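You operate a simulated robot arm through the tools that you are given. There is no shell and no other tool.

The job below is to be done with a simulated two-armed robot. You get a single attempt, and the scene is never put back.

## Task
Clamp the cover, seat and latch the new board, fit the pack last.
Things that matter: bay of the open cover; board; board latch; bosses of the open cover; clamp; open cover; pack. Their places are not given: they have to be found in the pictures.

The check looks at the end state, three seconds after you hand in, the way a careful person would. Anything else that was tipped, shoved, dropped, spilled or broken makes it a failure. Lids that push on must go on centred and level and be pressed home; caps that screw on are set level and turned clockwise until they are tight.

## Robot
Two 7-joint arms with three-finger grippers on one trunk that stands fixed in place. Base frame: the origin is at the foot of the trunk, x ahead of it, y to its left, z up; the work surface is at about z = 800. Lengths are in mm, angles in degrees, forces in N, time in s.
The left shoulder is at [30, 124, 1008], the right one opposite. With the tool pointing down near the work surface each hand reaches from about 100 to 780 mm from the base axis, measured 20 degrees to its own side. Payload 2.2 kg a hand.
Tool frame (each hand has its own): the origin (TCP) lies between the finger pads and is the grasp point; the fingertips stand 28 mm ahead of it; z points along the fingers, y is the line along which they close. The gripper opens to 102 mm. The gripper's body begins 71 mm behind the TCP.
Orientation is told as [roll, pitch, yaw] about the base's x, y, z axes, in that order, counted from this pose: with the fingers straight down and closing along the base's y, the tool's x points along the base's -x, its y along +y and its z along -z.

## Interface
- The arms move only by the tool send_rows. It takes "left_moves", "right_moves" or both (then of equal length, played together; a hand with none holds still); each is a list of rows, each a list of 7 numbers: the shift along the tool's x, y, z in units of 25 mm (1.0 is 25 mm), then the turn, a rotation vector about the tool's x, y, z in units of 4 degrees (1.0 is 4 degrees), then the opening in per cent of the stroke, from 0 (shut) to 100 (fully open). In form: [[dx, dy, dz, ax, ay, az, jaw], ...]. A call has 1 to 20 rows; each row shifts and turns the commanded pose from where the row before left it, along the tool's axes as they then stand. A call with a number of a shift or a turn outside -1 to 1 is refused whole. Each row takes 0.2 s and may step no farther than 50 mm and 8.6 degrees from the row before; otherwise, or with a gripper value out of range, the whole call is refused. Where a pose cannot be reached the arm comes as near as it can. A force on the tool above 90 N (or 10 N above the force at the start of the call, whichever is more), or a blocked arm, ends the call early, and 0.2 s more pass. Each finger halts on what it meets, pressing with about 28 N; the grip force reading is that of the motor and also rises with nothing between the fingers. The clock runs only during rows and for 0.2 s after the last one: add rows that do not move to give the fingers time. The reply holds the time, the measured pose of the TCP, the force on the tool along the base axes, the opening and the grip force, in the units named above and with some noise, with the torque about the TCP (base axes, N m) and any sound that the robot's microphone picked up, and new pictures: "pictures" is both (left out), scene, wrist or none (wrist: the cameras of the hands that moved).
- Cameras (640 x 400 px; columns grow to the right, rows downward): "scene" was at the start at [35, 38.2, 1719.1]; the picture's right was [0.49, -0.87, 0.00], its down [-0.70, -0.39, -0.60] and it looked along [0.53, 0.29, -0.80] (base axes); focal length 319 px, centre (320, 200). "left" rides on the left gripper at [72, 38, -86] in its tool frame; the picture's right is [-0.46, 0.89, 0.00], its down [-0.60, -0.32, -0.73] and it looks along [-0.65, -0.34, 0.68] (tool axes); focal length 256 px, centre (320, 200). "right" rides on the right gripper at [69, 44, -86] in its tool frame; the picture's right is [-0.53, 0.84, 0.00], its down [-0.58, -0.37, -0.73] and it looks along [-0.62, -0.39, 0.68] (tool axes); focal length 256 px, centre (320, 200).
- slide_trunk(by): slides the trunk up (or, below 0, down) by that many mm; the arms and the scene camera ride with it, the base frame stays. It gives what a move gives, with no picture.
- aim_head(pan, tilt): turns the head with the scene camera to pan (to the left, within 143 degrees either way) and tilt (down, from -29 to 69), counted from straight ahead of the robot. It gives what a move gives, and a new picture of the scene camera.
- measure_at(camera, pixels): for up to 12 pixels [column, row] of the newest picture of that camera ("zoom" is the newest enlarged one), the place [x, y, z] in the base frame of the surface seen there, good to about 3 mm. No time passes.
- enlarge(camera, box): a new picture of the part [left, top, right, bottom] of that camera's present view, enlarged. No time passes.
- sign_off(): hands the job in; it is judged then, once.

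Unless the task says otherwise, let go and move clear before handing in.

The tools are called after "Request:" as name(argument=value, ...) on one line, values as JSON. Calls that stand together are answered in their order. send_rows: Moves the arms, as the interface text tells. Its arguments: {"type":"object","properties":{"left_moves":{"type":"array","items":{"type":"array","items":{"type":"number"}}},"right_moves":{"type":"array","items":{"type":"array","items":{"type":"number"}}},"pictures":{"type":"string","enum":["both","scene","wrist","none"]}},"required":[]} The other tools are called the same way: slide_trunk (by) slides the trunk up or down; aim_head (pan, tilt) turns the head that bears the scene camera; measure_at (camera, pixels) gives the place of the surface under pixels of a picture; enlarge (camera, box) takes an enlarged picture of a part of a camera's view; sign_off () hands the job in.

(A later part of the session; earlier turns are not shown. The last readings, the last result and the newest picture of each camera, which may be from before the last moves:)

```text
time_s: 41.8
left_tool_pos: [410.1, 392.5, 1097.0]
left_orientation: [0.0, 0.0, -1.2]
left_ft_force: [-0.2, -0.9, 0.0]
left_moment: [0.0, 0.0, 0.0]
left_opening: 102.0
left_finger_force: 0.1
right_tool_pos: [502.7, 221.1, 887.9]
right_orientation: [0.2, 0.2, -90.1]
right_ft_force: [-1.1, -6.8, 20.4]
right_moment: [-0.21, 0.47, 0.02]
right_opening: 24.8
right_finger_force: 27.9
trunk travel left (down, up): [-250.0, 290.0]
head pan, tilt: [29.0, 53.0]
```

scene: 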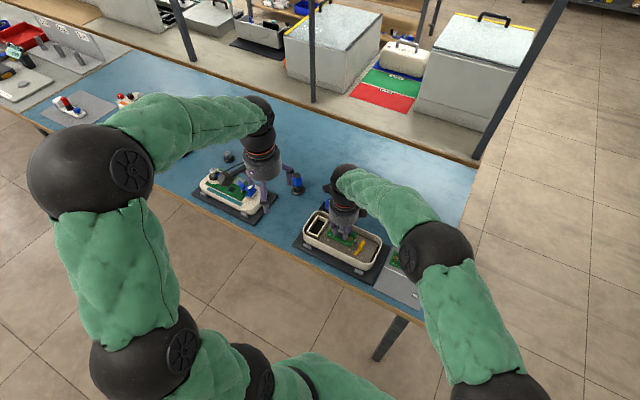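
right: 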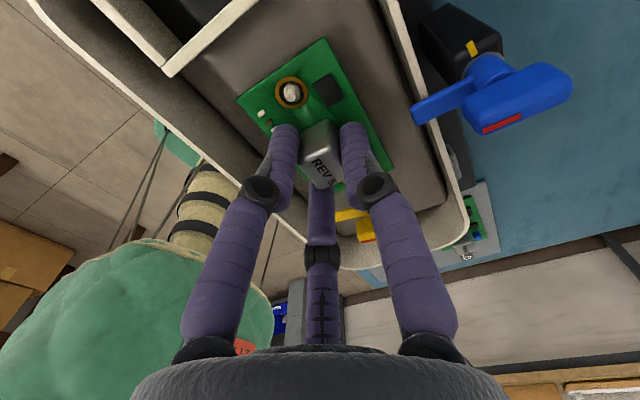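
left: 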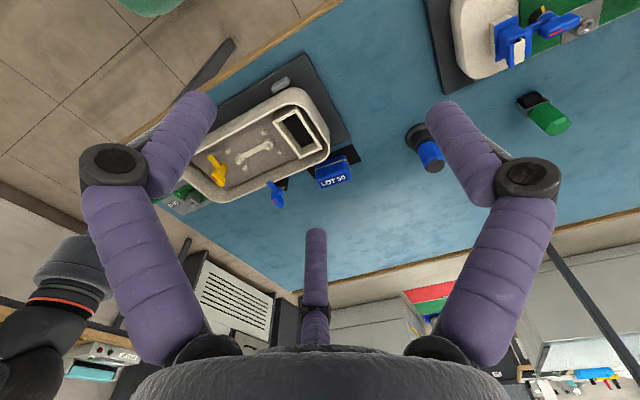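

Force rose to 20 N for 1 mm of command, so it is in firm contact. I'll measure the board's surface height and compare with the shoulder height (≈849–850).

Request:
enlarge(camera="scene", box=[330, 225, 362, 245])

Request:
measure_at(camera="zoom", pixels=[[30, 270], [200, 340], [300, 350], [440, 300], [490, 250], [440, 240], [430, 370], [350, 340], [388, 304], [450, 330], [600, 120], [480, 340]])

Request:
enlarge(camera="right", box=[272, 75, 312, 115])

Request:
measure_at(camera="right", pixels=[[245, 95], [325, 44], [388, 162], [276.5, 92.5], [307.5, 94], [292, 79], [292, 107], [345, 70], [270, 85], [300, 65], [365, 120]])

```text
16.00 times, centred on (346, 235) of scene
```

zoom: 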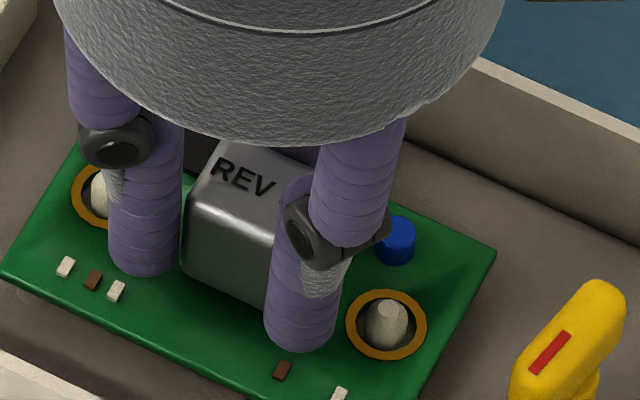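

```text
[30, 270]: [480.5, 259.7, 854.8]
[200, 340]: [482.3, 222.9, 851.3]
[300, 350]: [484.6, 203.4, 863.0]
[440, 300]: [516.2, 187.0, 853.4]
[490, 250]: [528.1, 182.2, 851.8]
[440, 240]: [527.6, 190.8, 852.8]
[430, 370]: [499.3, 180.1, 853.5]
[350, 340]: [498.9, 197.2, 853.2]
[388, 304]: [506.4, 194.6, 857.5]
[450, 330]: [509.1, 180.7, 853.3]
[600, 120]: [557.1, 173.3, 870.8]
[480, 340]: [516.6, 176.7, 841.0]
```

```text
10.00 times, centred on (292, 95) of right
```

zoom: 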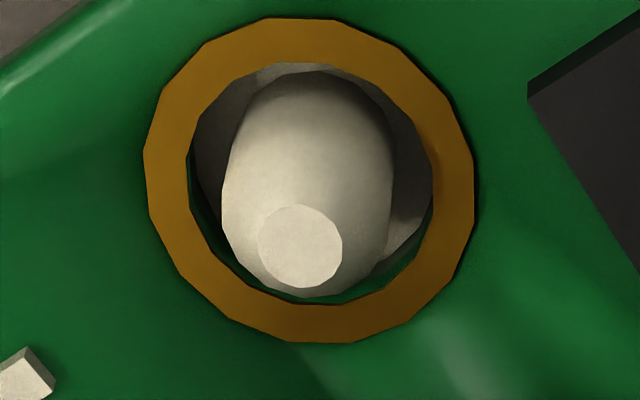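

```text
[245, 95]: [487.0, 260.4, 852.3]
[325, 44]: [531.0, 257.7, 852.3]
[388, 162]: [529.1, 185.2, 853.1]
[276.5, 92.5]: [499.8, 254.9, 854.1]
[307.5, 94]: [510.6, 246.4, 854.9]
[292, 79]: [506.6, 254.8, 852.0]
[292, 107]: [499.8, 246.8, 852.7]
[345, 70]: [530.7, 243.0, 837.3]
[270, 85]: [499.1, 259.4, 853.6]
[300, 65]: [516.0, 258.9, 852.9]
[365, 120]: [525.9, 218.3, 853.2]
```

The board surface is at z≈852.8, which with its ~3 mm thickness puts it on the shoulders, and the pegs are centred in the rings. I'll ease the down force, open, and lift straight up.

Request:
send_rows(right_moves=[[0, 0, -0.05, 0, 0, 0, 0], [0, 0, 0, 0, 0, 0, 30], [0, 0, 0, 0, 0, 0, 42], [0, 0, 0, 0, 0, 0, 42], [0, 0, -0.4, 0, 0, 0, 42], [0, 0, -1, 0, 0, 0, 42], [0, 0, -1, 0, 0, 0, 42], [0, 0, -1, 0, 0, 0, 42], [0, 0, 0, 0, 0, 0, 42]], pictures="both")

Request:
enlarge(camera="scene", box=[318, 215, 382, 260])

Request:
enlarge(camera="left", box=[190, 80, 350, 210])

```text
time_s: 43.8
left_tool_pos: [411.8, 392.9, 1096.1]
left_orientation: [-0.1, 0.0, -1.2]
left_ft_force: [1.1, -0.2, 0.5]
left_moment: [-0.04, 0.05, 0.03]
left_opening: 102.0
left_finger_force: 0.0
right_tool_pos: [501.4, 218.8, 972.8]
right_orientation: [-0.1, -0.1, -90.1]
right_ft_force: [-0.4, 0.7, -0.3]
right_moment: [-0.01, 0.01, -0.02]
right_opening: 43.1
right_finger_force: 0.0
trunk travel left (down, up): [-250.0, 290.0]
head pan, tilt: [29.0, 53.0]
```

scene: 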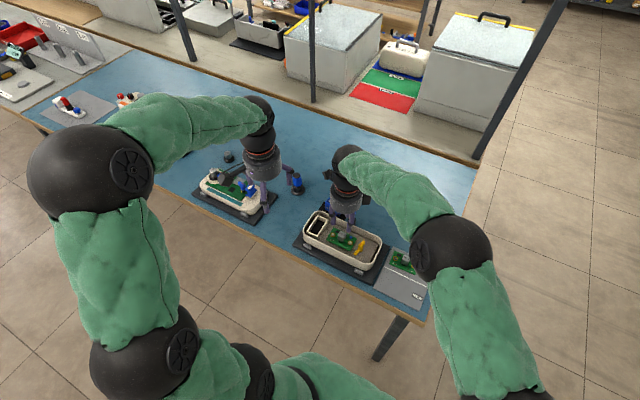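
right: 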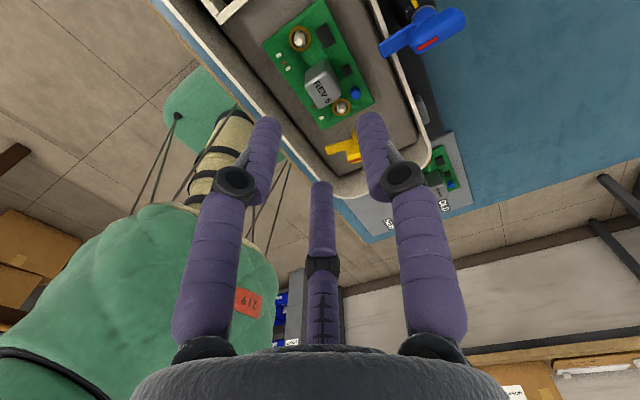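

```text
8.89 times, centred on (350, 238) of scene
```

zoom: 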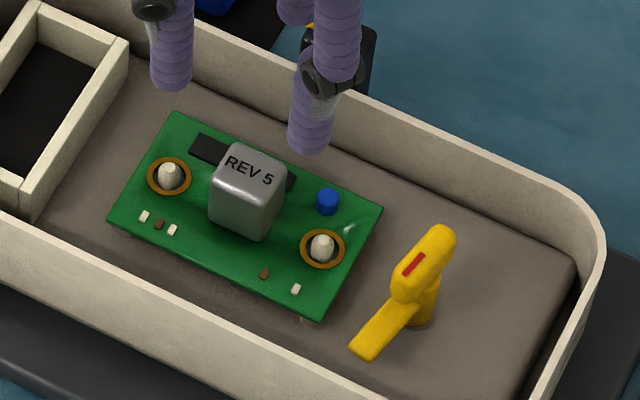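

```text
3.08 times, centred on (270, 145) of left
```

zoom: 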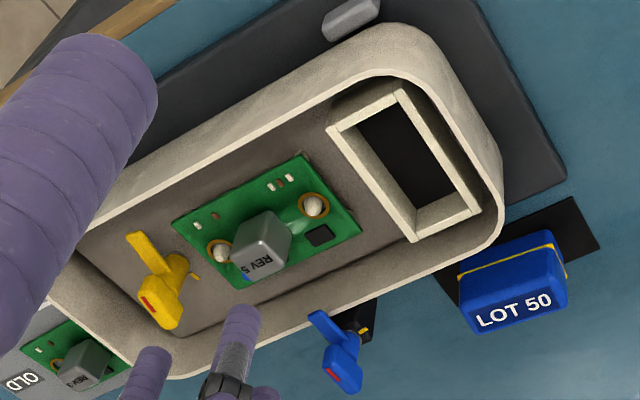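

The board sits on both bosses and looks level. I'll verify the corner heights and re-measure the latch.

Request:
enlarge(camera="scene", box=[318, 215, 382, 260])

Request:
measure_at(camera="zoom", pixels=[[176, 118], [113, 217], [317, 315], [377, 210], [220, 260], [300, 190], [435, 232], [448, 240], [400, 285], [412, 297], [355, 345], [372, 355]])

Request:
enlarge(camera="right", box=[300, 100, 400, 180])

```text
8.89 times, centred on (350, 238) of scene
```

zoom: 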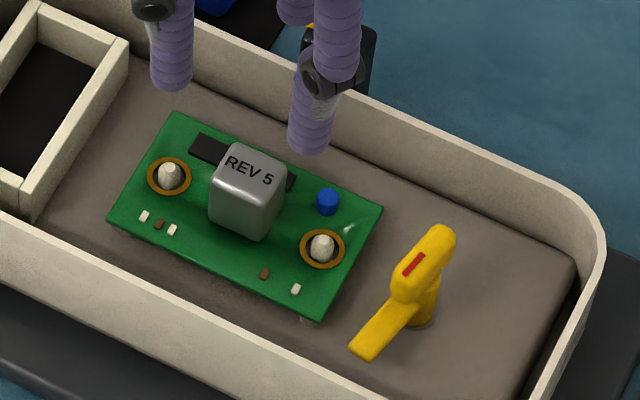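

```text
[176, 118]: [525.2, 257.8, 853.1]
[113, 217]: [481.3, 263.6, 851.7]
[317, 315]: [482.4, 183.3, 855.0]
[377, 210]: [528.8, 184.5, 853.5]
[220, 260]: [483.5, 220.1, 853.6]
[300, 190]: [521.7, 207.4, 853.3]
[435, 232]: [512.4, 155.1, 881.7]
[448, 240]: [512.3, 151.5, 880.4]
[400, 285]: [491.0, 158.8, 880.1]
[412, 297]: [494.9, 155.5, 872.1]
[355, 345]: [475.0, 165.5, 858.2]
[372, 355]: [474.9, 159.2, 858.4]
```

```text
5.00 times, centred on (350, 140) of right
```

zoom: 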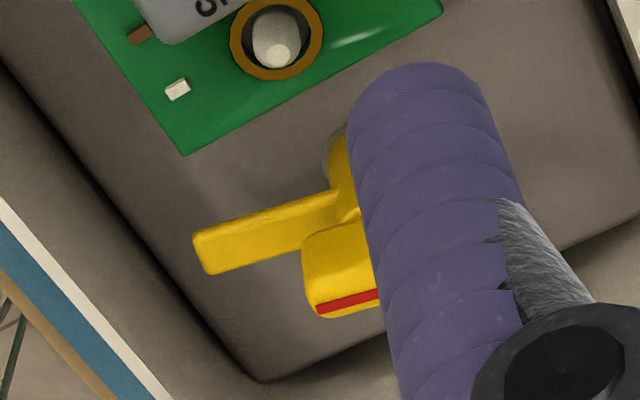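

The board corners all read z≈852–855, so it is seated level. The latch handle is centred at about (502.2,156), top z≈882, paddle about 11° clockwise of −x. I'll yaw the right hand back to about −11° and move it over the latch.

Request:
send_rows(right_moves=[[0, 0, -0.4, 0, 0, -1, 32], [0, 0, 0, 0, 0, -1, 32], [0, 0, 0, 0, 0, -1, 32], [0, 0, 0, 0, 0, -1, 32], [0, 0, 0, 0, 0, -1, 32], [0, 0, 0, 0, 0, -1, 32], [0, 0, 0, 0, 0, -1, 32], [0, 0, 0, 0, 0, -1, 32], [0, 0, 0, 0, 0, -1, 32], [0, 0, 0, 0, 0, -1, 32], [0, 0, 0, 0, 0, -1, 32], [0, 0, 0, 0, 0, -1, 32], [0, 0, 0, 0, 0, -1, 32], [0, 0, 0, 0, 0, -1, 32], [0, 0, 0, 0, 0, -1, 32], [0, 0, 0, 0, 0, -1, 32], [0, 0, 0, 0, 0, -1, 32], [0, 0, 0, 0, 0, -1, 32], [0, 0, 0, 0, 0, -1, 32], [0, 0, 0, 0, 0, -0.75, 32]], pictures="none")

Request:
send_rows(right_moves=[[-0.156, -0.88, 0, 0, 0, 0, 32], [-0.156, -0.88, 0, 0, 0, 0, 32], [-0.156, -0.88, 0, 0, 0, 0, 32], [0, 0, 0, 0, 0, 0, 32]], pictures="both")

```text
time_s: 48.0
left_tool_pos: [410.6, 392.9, 1094.4]
left_orientation: [0.0, 0.0, -1.1]
left_ft_force: [0.3, -0.3, -0.2]
left_moment: [0.02, 0.02, -0.03]
left_opening: 101.9
left_finger_force: 0.1
right_tool_pos: [502.5, 221.6, 982.1]
right_orientation: [-0.1, 0.0, -11.1]
right_ft_force: [-0.3, 0.2, 0.5]
right_moment: [0.02, 0.01, 0.0]
right_opening: 32.3
right_finger_force: 0.1
trunk travel left (down, up): [-250.0, 290.0]
head pan, tilt: [29.0, 53.0]
```

```text
time_s: 49.0
left_tool_pos: [411.6, 392.8, 1094.8]
left_orientation: [0.0, 0.0, -1.1]
left_ft_force: [-0.3, 0.4, 0.3]
left_moment: [0.0, 0.0, 0.0]
left_opening: 102.2
left_finger_force: 0.1
right_tool_pos: [498.8, 153.5, 979.8]
right_orientation: [0.1, -0.1, -10.9]
right_ft_force: [0.7, 0.2, 0.1]
right_moment: [0.0, 0.0, 0.04]
right_opening: 32.5
right_finger_force: 0.1
trunk travel left (down, up): [-250.0, 290.0]
head pan, tilt: [29.0, 53.0]
```

scene: 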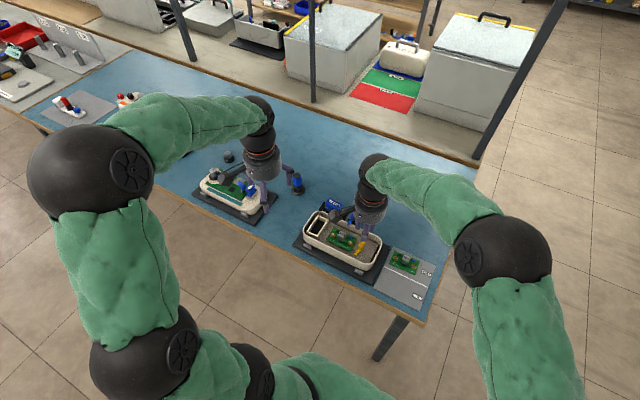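
right: 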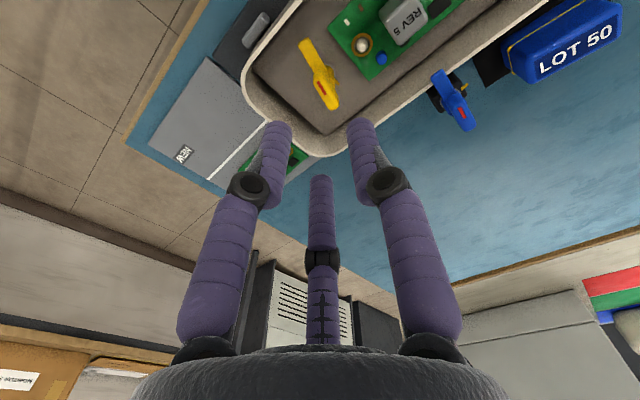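

The latch is at about (320,75) in the right picture. I'll measure its handle from here to fix centre and direction.

Request:
enlarge(camera="right", box=[280, 30, 360, 120])

Request:
measure_at(camera="zoom", pixels=[[320, 200], [240, 70], [200, 60], [250, 250]])

```text
4.44 times, centred on (320, 75) of right
```

zoom: 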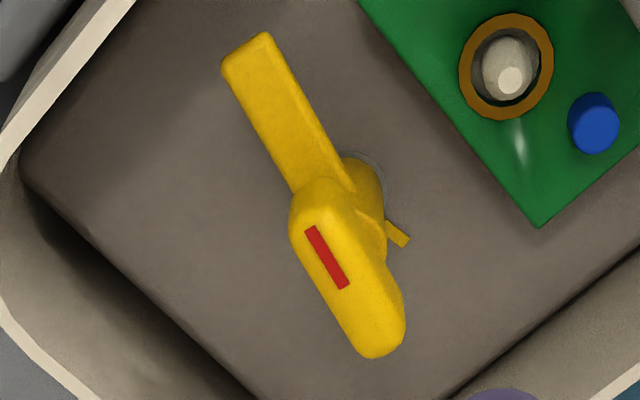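

```text
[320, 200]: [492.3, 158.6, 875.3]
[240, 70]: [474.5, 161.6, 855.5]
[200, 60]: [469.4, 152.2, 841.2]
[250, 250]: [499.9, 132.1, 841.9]
```

Request:
measure_at(camera="zoom", pixels=[[300, 230], [345, 220], [360, 345], [400, 320], [327, 258], [375, 335], [330, 205], [228, 80], [265, 38], [380, 270], [320, 290], [348, 275]])

```text
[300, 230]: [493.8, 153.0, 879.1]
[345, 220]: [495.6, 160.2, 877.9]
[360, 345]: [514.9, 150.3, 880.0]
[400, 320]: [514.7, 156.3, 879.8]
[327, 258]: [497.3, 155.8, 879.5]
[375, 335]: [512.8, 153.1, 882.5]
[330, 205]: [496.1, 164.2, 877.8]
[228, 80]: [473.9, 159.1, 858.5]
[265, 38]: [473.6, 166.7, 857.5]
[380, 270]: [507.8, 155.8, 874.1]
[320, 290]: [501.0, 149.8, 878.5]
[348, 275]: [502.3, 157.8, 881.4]
```

Merging views, the latch handle is centred at about (503,155.4). I'll make a small correction and descend so the tips stop near z≈868, above the paddle and the peg.

Request:
send_rows(right_moves=[[-0.03, -0.035, 0.9, 0, 0, 0, 32], [0, 0, 0.9, 0, 0, 0, 32], [0, 0, 0.9, 0, 0, 0, 32], [0, 0, 0.4, 0, 0, 0, 32], [0, 0, 0.3, 0, 0, 0, 32], [0, 0, 0, 0, 0, 0, 32]], pictures="both")

Request:
enlarge(camera="right", box=[250, 80, 400, 220])

Request:
enlarge(camera="scene", box=[326, 215, 390, 260])

```text
time_s: 50.4
left_tool_pos: [410.4, 393.6, 1094.3]
left_orientation: [0.0, 0.0, -1.2]
left_ft_force: [0.0, -0.1, -1.0]
left_moment: [-0.04, -0.02, -0.02]
left_opening: 101.9
left_finger_force: 0.0
right_tool_pos: [500.8, 152.7, 896.8]
right_orientation: [-0.1, 0.0, -11.0]
right_ft_force: [0.1, 0.6, -0.8]
right_moment: [0.0, -0.02, 0.01]
right_opening: 32.5
right_finger_force: 0.1
trunk travel left (down, up): [-250.0, 290.0]
head pan, tilt: [29.0, 53.0]
```

scene: 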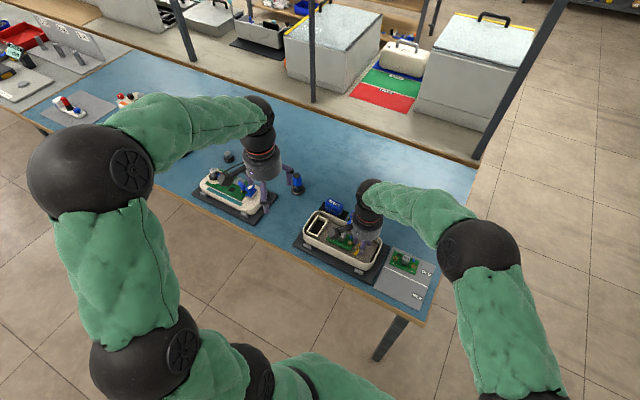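
right: 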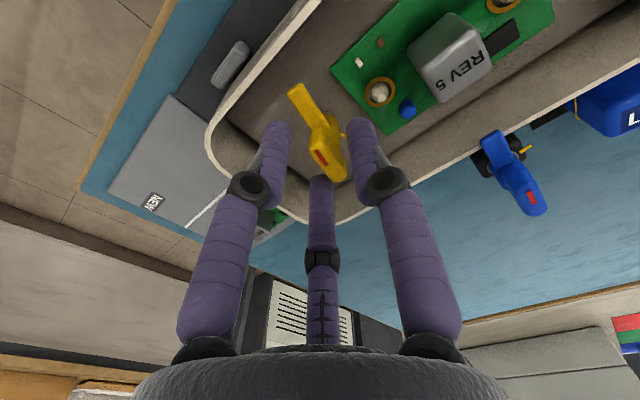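

```text
2.86 times, centred on (325, 150) of right
```

zoom: 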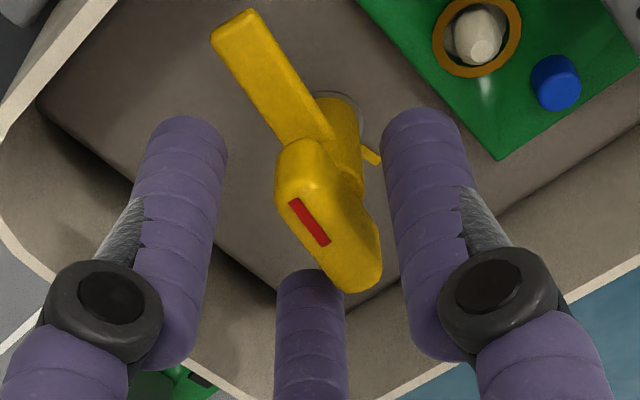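

```text
8.89 times, centred on (358, 238) of scene
```

zoom: 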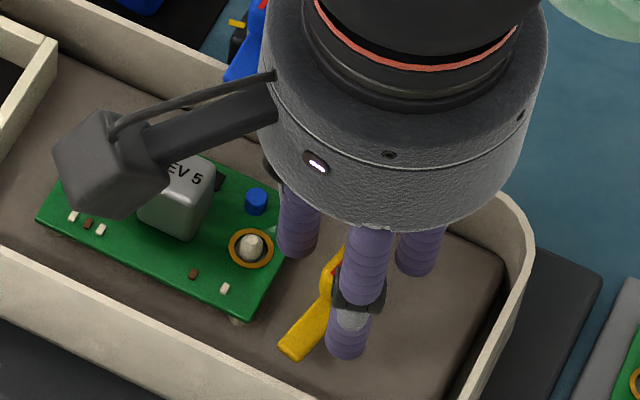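

The handle is between the single finger (right) and the pair (left and centre), as with the clamp. Closing now.

Request:
send_rows(right_moves=[[0, 0, 0, 0, 0, 0, 15], [0, 0, 0, 0, 0, 0, 0], [0, 0, 0, 0, 0, 0, 0], [0, 0, 0, 0, 0, 0, 0]], pictures="wrist")

Request:
enlarge(camera="right", box=[250, 80, 400, 220])

```text
time_s: 51.4
left_tool_pos: [411.6, 391.7, 1095.0]
left_orientation: [0.0, 0.0, -1.0]
left_ft_force: [-0.5, 0.4, 0.3]
left_moment: [0.02, 0.01, -0.02]
left_opening: 102.0
left_finger_force: 0.0
right_tool_pos: [500.5, 152.5, 895.3]
right_orientation: [0.0, 0.2, -11.0]
right_ft_force: [3.0, -8.6, -0.5]
right_moment: [-0.2, -0.23, -0.07]
right_opening: 16.9
right_finger_force: 27.7
trunk travel left (down, up): [-250.0, 290.0]
head pan, tilt: [29.0, 53.0]
```

right: 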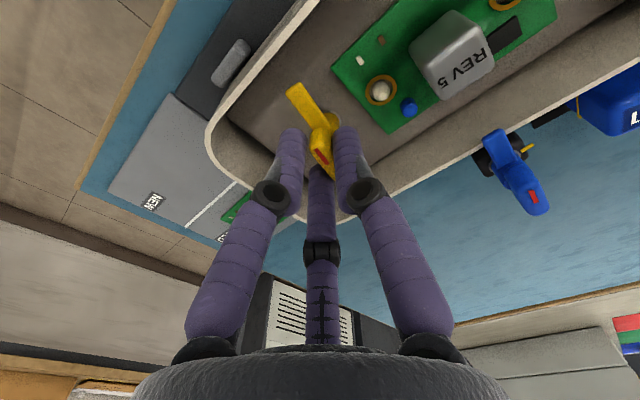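

```text
2.86 times, centred on (325, 150) of right
```

zoom: 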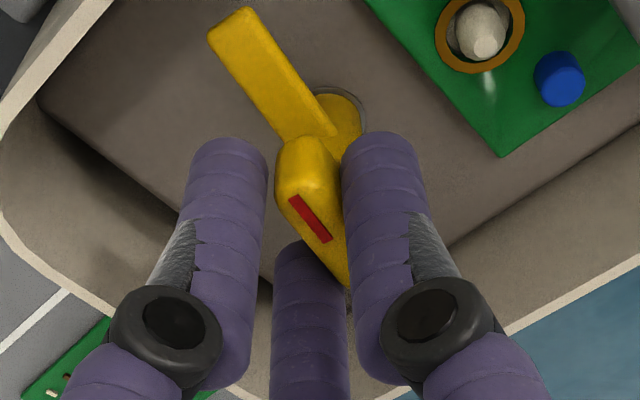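

The grip closed at 16.9 mm with little side force. I'll begin the clockwise turn about the hub in small batches.

Request:
send_rows(right_moves=[[0, -0.03, 0, 0, 0, 0, 0], [0.013, 0, 0, 0, 0, 1, 0], [0.013, 0, 0, 0, 0, 1, 0], [0.013, 0, 0, 0, 0, 1, 0], [0.013, 0, 0, 0, 0, 1, 0], [0, 0, 0, 0, 0, 0, 0]], pictures="wrist")

```text
time_s: 52.8
left_tool_pos: [411.0, 392.1, 1093.6]
left_orientation: [0.0, -0.1, -1.1]
left_ft_force: [-0.8, 1.7, -0.1]
left_moment: [0.0, 0.02, -0.01]
left_opening: 102.1
left_finger_force: 0.0
right_tool_pos: [501.0, 151.4, 896.1]
right_orientation: [0.1, 0.0, -27.1]
right_ft_force: [4.4, 0.3, -0.1]
right_moment: [0.06, 0.02, -0.02]
right_opening: 16.6
right_finger_force: 28.1
trunk travel left (down, up): [-250.0, 290.0]
head pan, tilt: [29.0, 53.0]
```

right: 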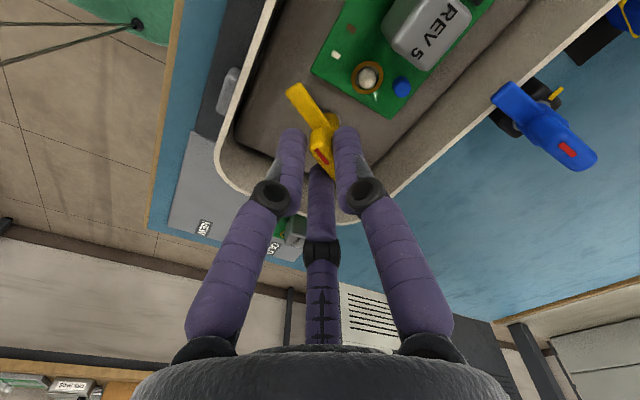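

The latch turns freely with the gripper (yaw −27°, forces under 5 N). I'll continue another 32°.

Request:
send_rows(right_moves=[[0.013, 0, 0, 0, 0, 1, 0], [0.013, 0, 0, 0, 0, 1, 0], [0.013, 0, 0, 0, 0, 1, 0], [0.013, 0, 0, 0, 0, 1, 0], [0.013, 0, 0, 0, 0, 1, 0], [0.013, 0, 0, 0, 0, 1, 0], [0.013, 0, 0, 0, 0, 1, 0], [0.013, 0, 0, 0, 0, 1, 0], [0, 0, 0, 0, 0, 0, 0]], pictures="wrist")

```text
time_s: 54.8
left_tool_pos: [411.7, 392.8, 1095.3]
left_orientation: [-0.2, 0.0, -1.1]
left_ft_force: [0.2, 0.3, 0.2]
left_moment: [-0.01, 0.01, 0.0]
left_opening: 101.8
left_finger_force: 0.2
right_tool_pos: [501.4, 154.9, 896.5]
right_orientation: [0.0, 0.1, -59.1]
right_ft_force: [10.6, 8.0, -6.1]
right_moment: [0.32, -0.16, 0.03]
right_opening: 16.8
right_finger_force: 26.8
trunk travel left (down, up): [-250.0, 290.0]
head pan, tilt: [29.0, 53.0]
```

right: 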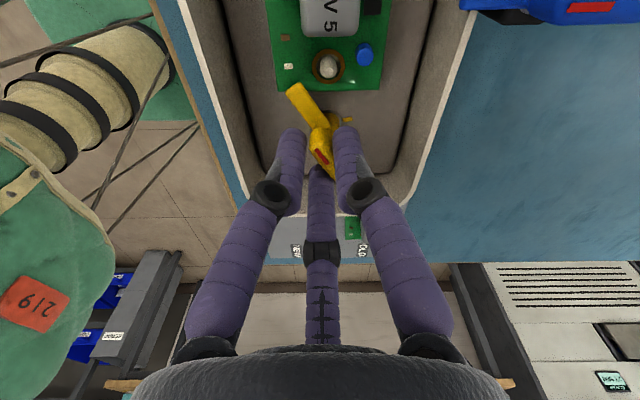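

Yaw is −59° with about 13 N of side force toward +x,+y. I'll follow that by about 1.5 mm and continue to −79°.

Request:
send_rows(right_moves=[[0.023, 0.06, 0, 0, 0, 1, 0], [0.013, 0, 0, 0, 0, 1, 0], [0.013, 0, 0, 0, 0, 1, 0], [0.013, 0, 0, 0, 0, 1, 0], [0.013, 0, 0, 0, 0, 1, 0], [0, 0, 0, 0, 0, 0, 0]], pictures="wrist")

```text
time_s: 56.2
left_tool_pos: [412.8, 393.4, 1094.2]
left_orientation: [0.0, 0.1, -1.1]
left_ft_force: [-0.8, 0.5, -0.6]
left_moment: [0.02, 0.01, -0.03]
left_opening: 101.9
left_finger_force: 0.1
right_tool_pos: [500.5, 156.0, 896.3]
right_orientation: [-0.2, 0.1, -79.1]
right_ft_force: [11.9, 3.9, -5.3]
right_moment: [-0.03, -0.36, 0.02]
right_opening: 16.5
right_finger_force: 28.1
trunk travel left (down, up): [-250.0, 290.0]
head pan, tilt: [29.0, 53.0]
```

right: 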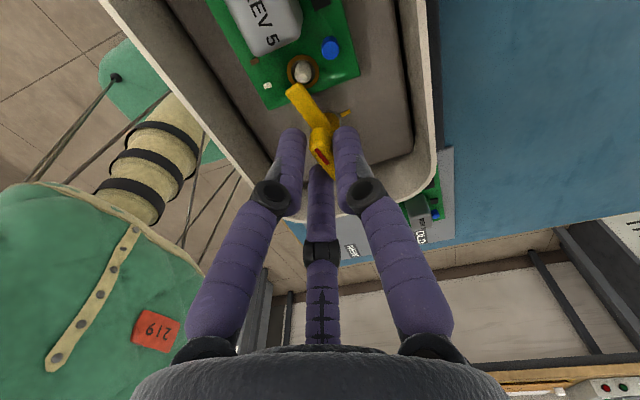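

Yaw is −79° and the paddle is coming over the board's edge near (297,90). I'll step further and watch the twist torque for the stop.

Request:
send_rows(right_moves=[[0.013, 0.03, 0, 0, 0, 1, 0], [0.013, 0, 0, 0, 0, 1, 0], [0, 0, 0, 0, 0, 0, 0]], pictures="wrist")

Request:
enlarge(camera="right", box=[250, 50, 400, 190])

```text
time_s: 57.0
left_tool_pos: [412.5, 392.6, 1093.6]
left_orientation: [-0.1, 0.1, -1.1]
left_ft_force: [-1.3, -1.0, -0.3]
left_moment: [-0.04, -0.01, -0.02]
left_opening: 101.9
left_finger_force: 0.0
right_tool_pos: [501.2, 157.0, 896.0]
right_orientation: [-0.2, 0.0, -87.1]
right_ft_force: [10.6, 2.3, -4.2]
right_moment: [0.02, -0.32, 0.07]
right_opening: 16.8
right_finger_force: 28.1
trunk travel left (down, up): [-250.0, 290.0]
head pan, tilt: [29.0, 53.0]
```

right: 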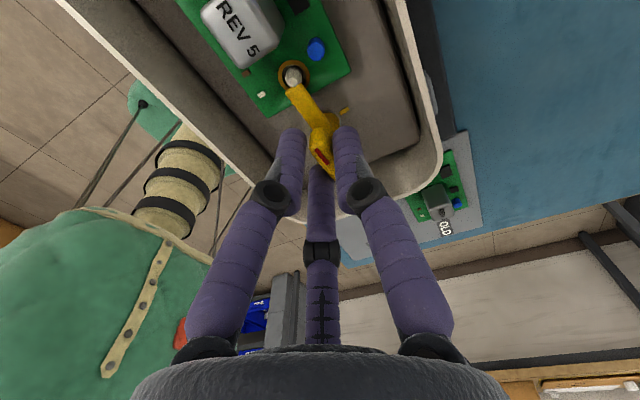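

```text
2.86 times, centred on (325, 120) of right
```

zoom: 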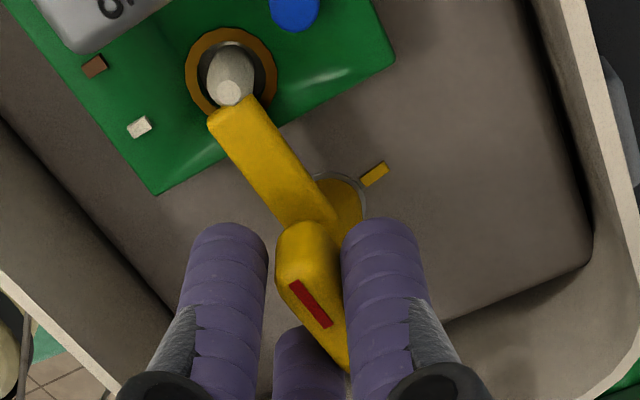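

The paddle now overlaps the board by the ring and no stop torque yet (0.07 N m). One more 4° step to find the stop.

Request:
send_rows(right_moves=[[0.013, 0.02, 0, 0, 0, 0.75, 0], [0, 0, 0, 0, 0, 0, 0]], pictures="none")

```text
time_s: 57.6
left_tool_pos: [412.5, 393.8, 1094.5]
left_orientation: [0.1, 0.1, -1.1]
left_ft_force: [0.6, -0.2, 0.7]
left_moment: [0.04, 0.0, -0.02]
left_opening: 101.9
left_finger_force: 0.1
right_tool_pos: [500.8, 157.0, 895.1]
right_orientation: [-0.1, 0.0, -90.0]
right_ft_force: [10.6, 3.9, -7.1]
right_moment: [0.21, -0.27, 0.04]
right_opening: 16.7
right_finger_force: 27.5
trunk travel left (down, up): [-250.0, 290.0]
head pan, tilt: [29.0, 53.0]
```

No stop at −90° yet. The clamp stopped about 2° past its nominal angle, so I'll step 3° more.

Request:
send_rows(right_moves=[[0.01, 0.02, 0, 0, 0, 0.75, 0], [0, 0, 0, 0, 0, 0, 0]], pictures="wrist")

Request:
enlarge(camera="right", box=[250, 50, 400, 190])

```text
time_s: 58.2
left_tool_pos: [412.3, 392.8, 1094.4]
left_orientation: [0.0, 0.1, -1.1]
left_ft_force: [-0.5, 0.1, 0.1]
left_moment: [0.01, -0.01, -0.01]
left_opening: 101.9
left_finger_force: 0.0
right_tool_pos: [502.3, 157.6, 896.2]
right_orientation: [0.0, 0.0, -93.0]
right_ft_force: [7.5, 2.5, -3.2]
right_moment: [-0.07, -0.19, 0.45]
right_opening: 16.8
right_finger_force: 28.1
trunk travel left (down, up): [-250.0, 290.0]
head pan, tilt: [29.0, 53.0]
```

right: 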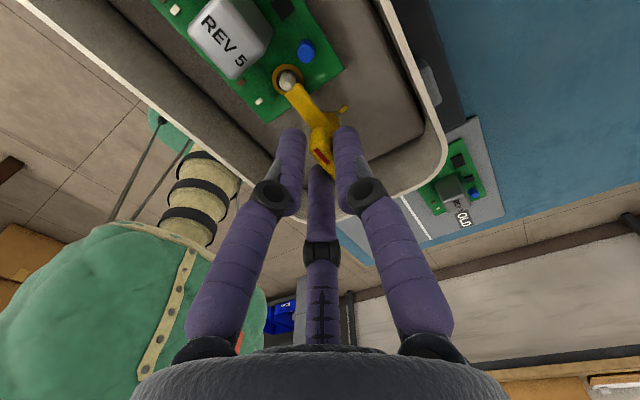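

```text
2.86 times, centred on (325, 120) of right
```

zoom: 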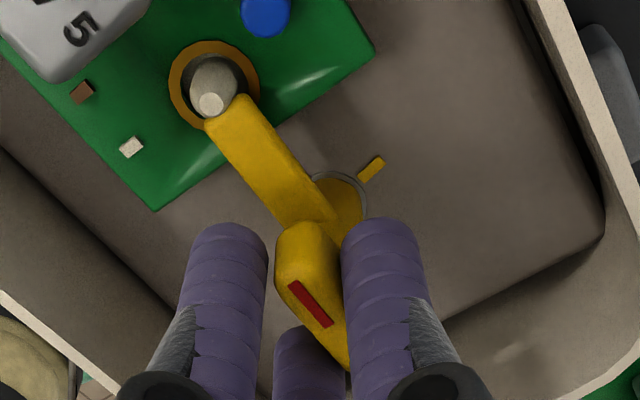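

The torque has risen to 0.45 N m at −93°, so the stop is here. I'll push 1.6° more to seat it on the stop, then back off and release.

Request:
send_rows(right_moves=[[0, 0, 0, 0, 0, 0.4, 0], [0, 0, 0, 0, 0, 0, 0]], pictures="none")

```text
time_s: 58.8
left_tool_pos: [411.7, 392.9, 1094.9]
left_orientation: [0.0, 0.1, -1.1]
left_ft_force: [-0.5, 1.0, -0.4]
left_moment: [-0.01, 0.02, -0.01]
left_opening: 102.0
left_finger_force: 0.0
right_tool_pos: [500.7, 157.8, 895.2]
right_orientation: [-0.1, 0.0, -94.5]
right_ft_force: [4.1, -0.1, -1.7]
right_moment: [-0.12, -0.09, 0.64]
right_opening: 16.8
right_finger_force: 27.9
trunk travel left (down, up): [-250.0, 290.0]
head pan, tilt: [29.0, 53.0]
```

The torque is 0.64 N m with no further lever travel, so the latch is on its stop. I'll back off 2°, open and lift.

Request:
send_rows(right_moves=[[0, 0, 0, 0, 0, -0.4, 0], [0, 0, 0, 0, 0, 0, 18], [0, 0, 0, 0, 0, 0, 32], [0, 0, 0, 0, 0, 0, 32], [0, 0, -0.5, 0, 0, 0, 32], [0, 0, -1, 0, 0, 0, 32], [0, 0, -1, 0, 0, 0, 32], [0, 0, -1, 0, 0, 0, 32], [0, 0, 0, 0, 0, 0, 32]], pictures="both")

Request:
enlarge(camera="right", box=[260, 0, 400, 120])

Request:
enlarge(camera="left", box=[190, 80, 350, 210])

```text
time_s: 60.8
left_tool_pos: [411.8, 393.4, 1094.3]
left_orientation: [0.1, 0.0, -1.1]
left_ft_force: [0.6, 0.1, 1.0]
left_moment: [-0.02, -0.02, -0.01]
left_opening: 102.1
left_finger_force: 0.1
right_tool_pos: [502.6, 156.2, 983.7]
right_orientation: [0.0, 0.1, -92.9]
right_ft_force: [-0.2, -0.4, 1.8]
right_moment: [-0.02, -0.01, 0.0]
right_opening: 32.5
right_finger_force: 0.0
trunk travel left (down, up): [-250.0, 290.0]
head pan, tilt: [29.0, 53.0]
```

scene: 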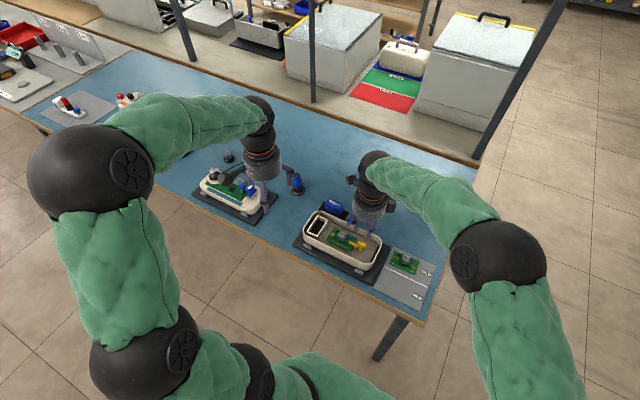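
right: 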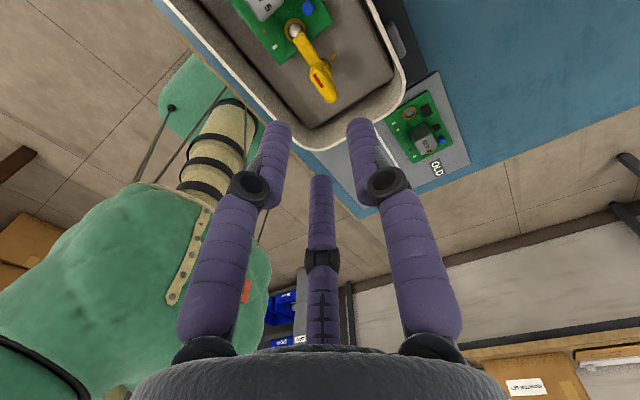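

```text
3.33 times, centred on (330, 60) of right
```

zoom: 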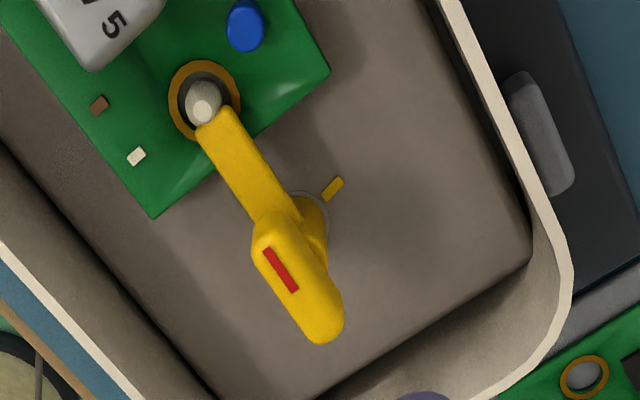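

```text
3.08 times, centred on (270, 145) of left
```

zoom: 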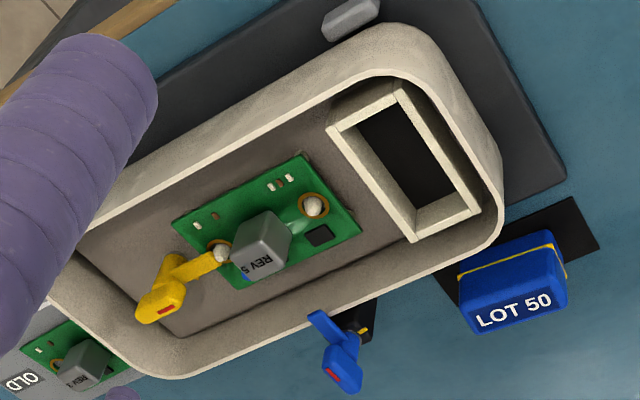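

The latch now holds the board edge at ring B, and the clamp is still over the rim. I'll move the right arm away and bring the left camera in to study the pack and the bay.

Request:
send_rows(right_moves=[[-0.9, 0, -0.6, 0, 0, 0, 60], [-0.9, 0, -0.6, 0, 0, 0, 60], [-0.9, 0, -0.6, 0, 0, 0, 60], [-0.9, -0.2, -0.6, 0, 0, 0, 60], [-0.9, -0.2, -0.6, 0, 0, 0, 60], [-0.9, -0.2, -0.3, 0, 0, 0, 60], [-0.9, -0.2, 0, 0, 0, 0, 60], [-0.9, -0.2, 0, 0, 0, 0, 60], [-0.9, -0.2, 0, 0, 0, 0, 60], [-0.9, -0.2, 0, 0, 0, 0, 60], [-0.9, -0.2, 0, 0, 0, 0, 60], [-0.9, -0.2, 0, 0, 0, 0, 60], [-0.9, -0.2, 0, 0, 0, 0, 60]], left_moves=[[0, 0, 0, 0, 0, 0, 100], [0, 0, 0, 0, 0, 0, 100], [0, 0, 0, 0, 0, 0, 100], [0, 0, 0, 0, 0, 0, 100], [-0.8, 0, 0.4, 0, 0, 0, 100], [-0.8, 0, 0.4, 0, 0, 0, 100], [-0.8, 0, 0.4, 0, 0, 0, 100], [-0.8, 0, 0.4, 0, 0, 0, 100], [0, 0, 0.5, 0, 0, 0, 100], [0, 0, 0.5, 0, 0, 0, 100], [0, 0, 0, 0, 0, 0, 100], [0, 0, 0, 0, 0, 0, 100], [0, 0, 0, 0, 0, 0, 100]], pictures="both")

```text
time_s: 63.6
left_tool_pos: [491.8, 392.6, 1030.8]
left_orientation: [-0.1, -0.1, -1.2]
left_ft_force: [-0.8, -1.1, 0.4]
left_moment: [0.02, -0.06, -0.04]
left_opening: 102.1
left_finger_force: 0.1
right_tool_pos: [434.9, -134.0, 1067.2]
right_orientation: [0.0, 0.0, -93.0]
right_ft_force: [-0.5, 0.7, -1.0]
right_moment: [0.0, 0.0, -0.03]
right_opening: 61.3
right_finger_force: 0.0
trunk travel left (down, up): [-250.0, 290.0]
head pan, tilt: [29.0, 53.0]
```

scene: 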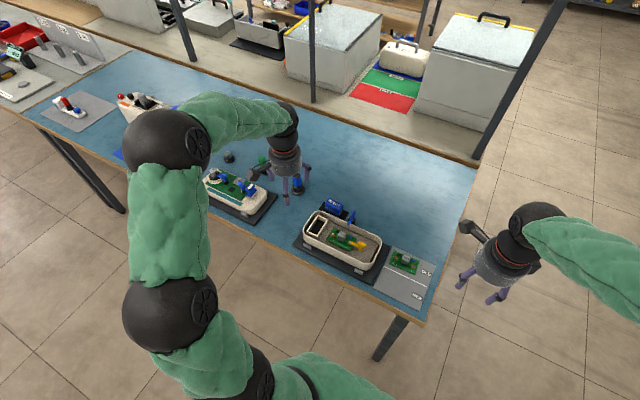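
right: 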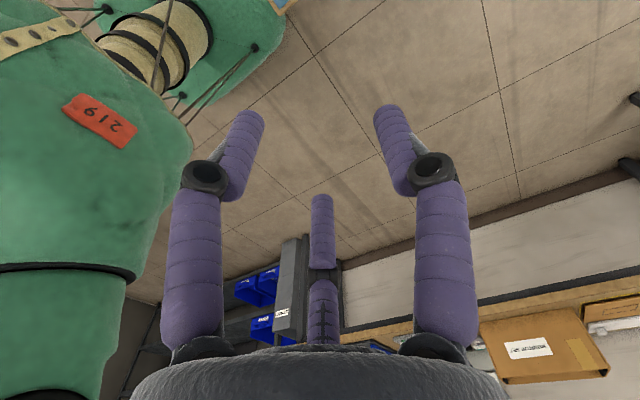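
left: 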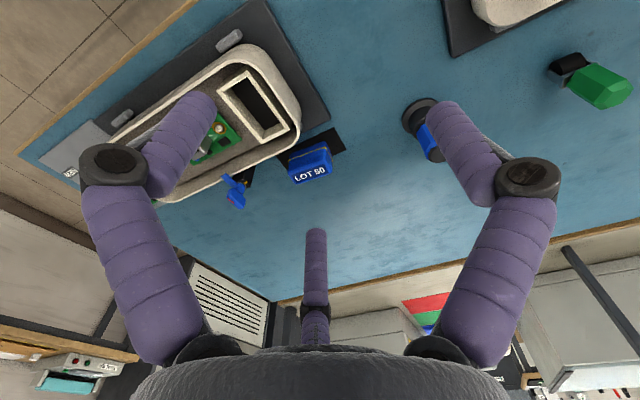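

The pack is at about (310,160) and the bay at (255,100) in the left picture. I'll enlarge both from both cameras.

Request:
enlarge(camera="left", box=[270, 120, 350, 195])

Request:
enlarge(camera="left", box=[205, 50, 301, 155])

Request:
enlarge(camera="scene", box=[316, 190, 364, 220])

Request:
enlarge(camera="scene", box=[296, 205, 344, 245])

```text
5.33 times, centred on (310, 158) of left
```

zoom: 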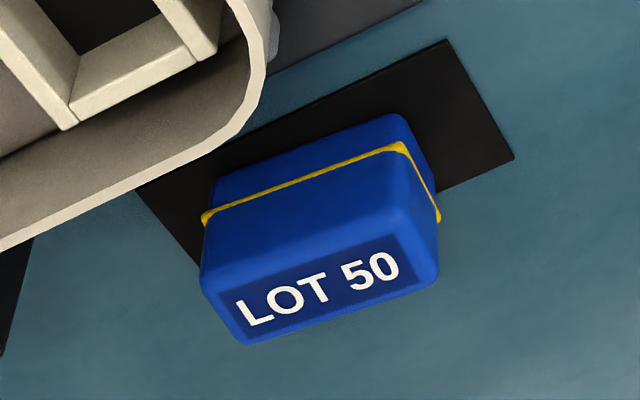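

```text
3.81 times, centred on (253, 102) of left
```

zoom: 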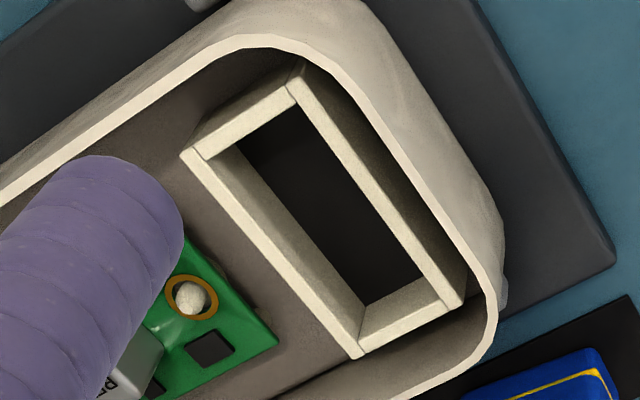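

```text
13.33 times, centred on (340, 205) of scene
```

zoom: 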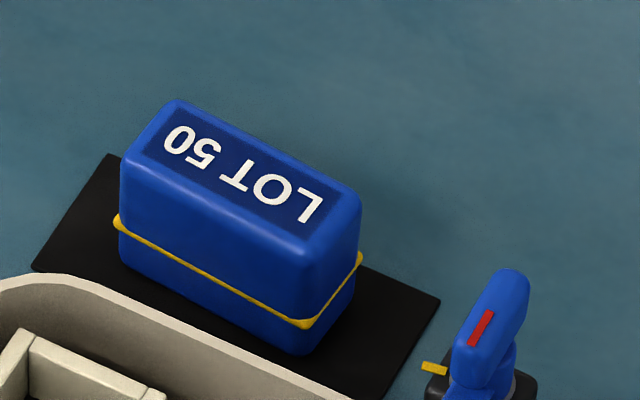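

```text
10.00 times, centred on (320, 225) of scene
```

zoom: 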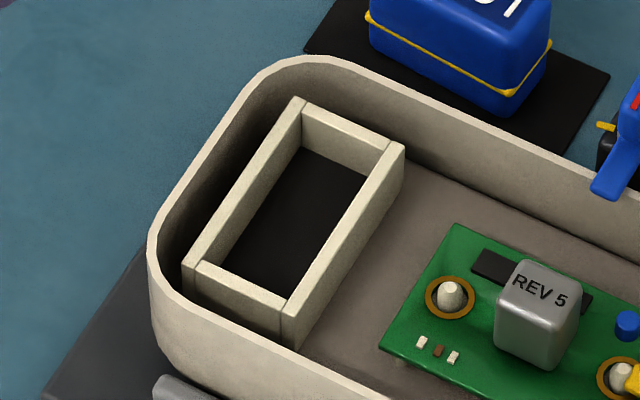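

The pack is a plain box with its long side along y, while the bay's long side runs along x, so the pack needs a quarter turn. I'll measure both.

Request:
enlarge(camera="scene", box=[316, 190, 364, 220])

Request:
measure_at(camera="zoom", pixels=[[178, 104], [130, 160], [300, 250], [354, 193], [240, 178], [120, 220], [305, 322], [360, 260], [130, 255], [290, 348], [345, 300], [122, 190]])

Request:
measure_at(camera="left", pixels=[[288.5, 178.5], [296.5, 183.5], [331, 173.5], [328, 160], [311, 169], [292, 160], [325, 147], [331.5, 160], [290, 152], [325, 142], [331, 150]])

```text
13.33 times, centred on (340, 205) of scene
```

zoom: 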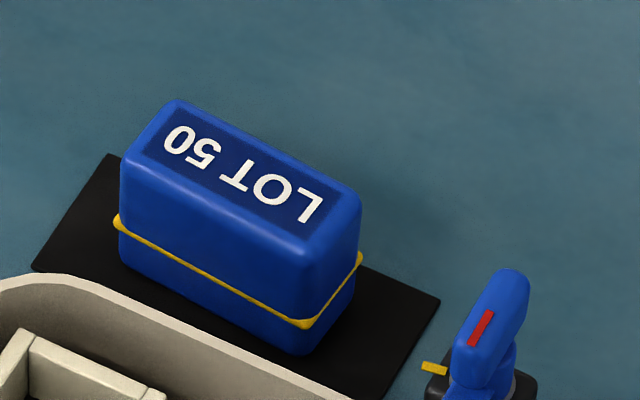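

```text
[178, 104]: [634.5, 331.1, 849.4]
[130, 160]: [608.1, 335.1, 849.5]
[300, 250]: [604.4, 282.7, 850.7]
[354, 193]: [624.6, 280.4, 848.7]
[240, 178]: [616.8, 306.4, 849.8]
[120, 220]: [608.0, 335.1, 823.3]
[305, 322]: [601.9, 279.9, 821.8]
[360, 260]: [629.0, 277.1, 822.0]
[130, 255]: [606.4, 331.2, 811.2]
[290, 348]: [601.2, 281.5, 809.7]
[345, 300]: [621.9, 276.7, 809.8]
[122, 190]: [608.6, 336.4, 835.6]
```

```text
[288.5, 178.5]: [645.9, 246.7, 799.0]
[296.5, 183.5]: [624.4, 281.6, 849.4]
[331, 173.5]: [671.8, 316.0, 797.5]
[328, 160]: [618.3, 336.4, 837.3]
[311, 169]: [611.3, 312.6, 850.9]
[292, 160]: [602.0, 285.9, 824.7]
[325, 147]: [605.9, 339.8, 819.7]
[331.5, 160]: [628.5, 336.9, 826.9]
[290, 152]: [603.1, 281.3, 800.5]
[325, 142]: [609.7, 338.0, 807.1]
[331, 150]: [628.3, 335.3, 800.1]
```

The pack is about 25×56×49 mm, centred near (617,308), rotated about 4–5° clockwise from y, with its stripe 22 mm above its base. That matches the bay frame's height. I'll measure the bay opening in detail.

Request:
enlarge(camera="scene", box=[304, 212, 336, 240])

Request:
enlarge(camera="left", box=[214, 60, 294, 145])

```text
14.29 times, centred on (320, 226) of scene
```

zoom: 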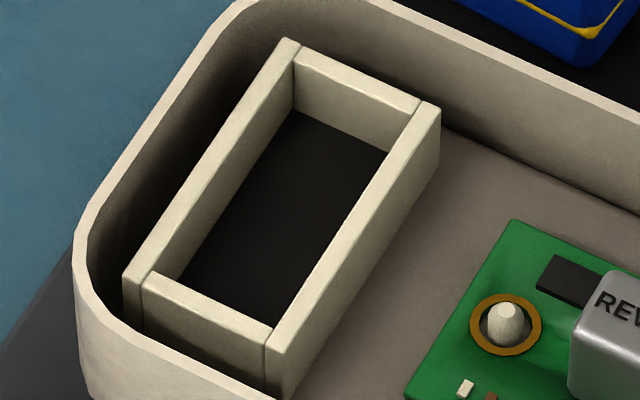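

```text
4.71 times, centred on (254, 102) of left
```

zoom: 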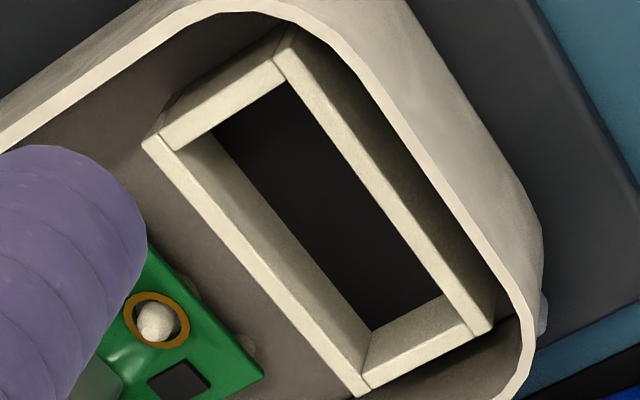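

I'll measure points on the frame's top faces and inner edges in this zoom, then repeat from the scene camera.

Request:
measure_at(camera="zoom", pixels=[[200, 200], [300, 315], [330, 135], [430, 280], [220, 108], [420, 352], [283, 75], [170, 150], [466, 325], [370, 372], [300, 150], [330, 290]])

Request:
enlarge(camera="scene", box=[304, 212, 336, 240])

Request:
measure_at(camera="zoom", pixels=[[215, 155], [250, 105], [350, 230], [400, 155], [350, 75], [205, 300], [150, 278], [265, 330], [297, 55], [415, 108], [290, 345], [240, 230]])

```text
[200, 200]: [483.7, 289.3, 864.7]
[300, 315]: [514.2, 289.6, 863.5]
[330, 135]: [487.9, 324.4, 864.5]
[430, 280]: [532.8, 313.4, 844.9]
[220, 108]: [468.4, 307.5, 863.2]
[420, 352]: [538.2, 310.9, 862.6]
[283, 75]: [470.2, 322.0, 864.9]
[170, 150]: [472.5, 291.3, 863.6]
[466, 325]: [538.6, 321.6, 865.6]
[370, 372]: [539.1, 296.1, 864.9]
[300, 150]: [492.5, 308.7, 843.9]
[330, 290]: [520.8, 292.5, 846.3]
```

```text
14.29 times, centred on (320, 226) of scene
```

zoom: 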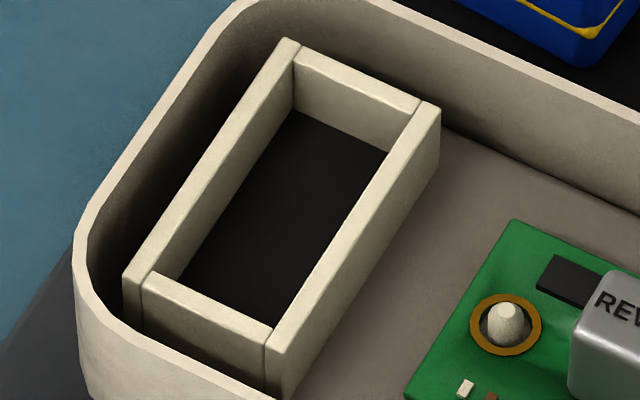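

```text
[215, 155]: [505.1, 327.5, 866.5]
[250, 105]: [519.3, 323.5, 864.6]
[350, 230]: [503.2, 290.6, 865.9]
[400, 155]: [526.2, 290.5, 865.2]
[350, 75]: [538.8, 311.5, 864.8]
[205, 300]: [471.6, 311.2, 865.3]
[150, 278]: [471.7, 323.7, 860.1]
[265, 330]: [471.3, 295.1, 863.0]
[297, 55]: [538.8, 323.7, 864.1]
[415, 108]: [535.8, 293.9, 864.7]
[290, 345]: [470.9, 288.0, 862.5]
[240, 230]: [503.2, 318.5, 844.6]
```

The bay's inner opening is about x 473–536, y 292–322 (centre (504.7,307.1)), frame top z≈865, floor ≈843. Before planning finger clearance I'll measure the tray's +y end rim.

Request:
measure_at(camera="left", pixels=[[264, 81], [268, 86], [272, 90], [276, 95], [280, 101], [284, 107], [288, 114], [291, 121]])

Request:
enlarge(camera="scene", box=[304, 212, 336, 240])

Request:
measure_at(camera="zoom", pixels=[[84, 210], [100, 185], [130, 145], [160, 105], [190, 60], [220, 20], [140, 150], [170, 120], [85, 280], [120, 330], [200, 370]])

```text
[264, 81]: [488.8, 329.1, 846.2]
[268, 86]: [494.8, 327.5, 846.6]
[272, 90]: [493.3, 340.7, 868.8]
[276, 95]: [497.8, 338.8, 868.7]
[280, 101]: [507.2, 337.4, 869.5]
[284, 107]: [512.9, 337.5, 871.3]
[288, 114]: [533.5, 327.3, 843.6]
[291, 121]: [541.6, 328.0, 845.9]
```

```text
14.29 times, centred on (320, 226) of scene
```

zoom: 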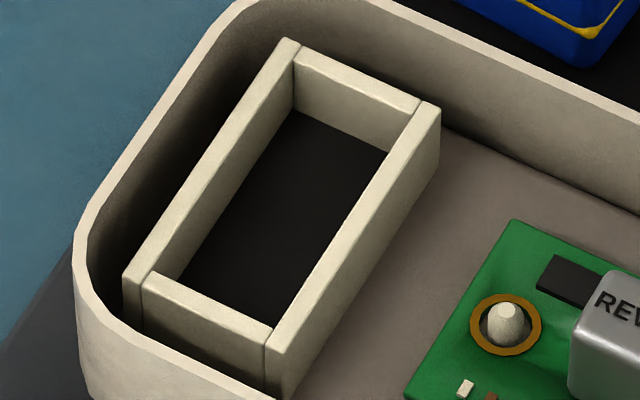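

```text
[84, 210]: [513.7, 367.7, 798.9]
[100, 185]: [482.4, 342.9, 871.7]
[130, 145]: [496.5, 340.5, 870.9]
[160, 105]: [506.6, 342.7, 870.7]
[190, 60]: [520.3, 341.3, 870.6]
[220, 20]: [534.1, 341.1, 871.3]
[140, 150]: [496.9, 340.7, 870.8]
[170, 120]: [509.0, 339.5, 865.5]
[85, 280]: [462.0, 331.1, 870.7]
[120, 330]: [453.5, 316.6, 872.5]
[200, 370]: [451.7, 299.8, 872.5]
```

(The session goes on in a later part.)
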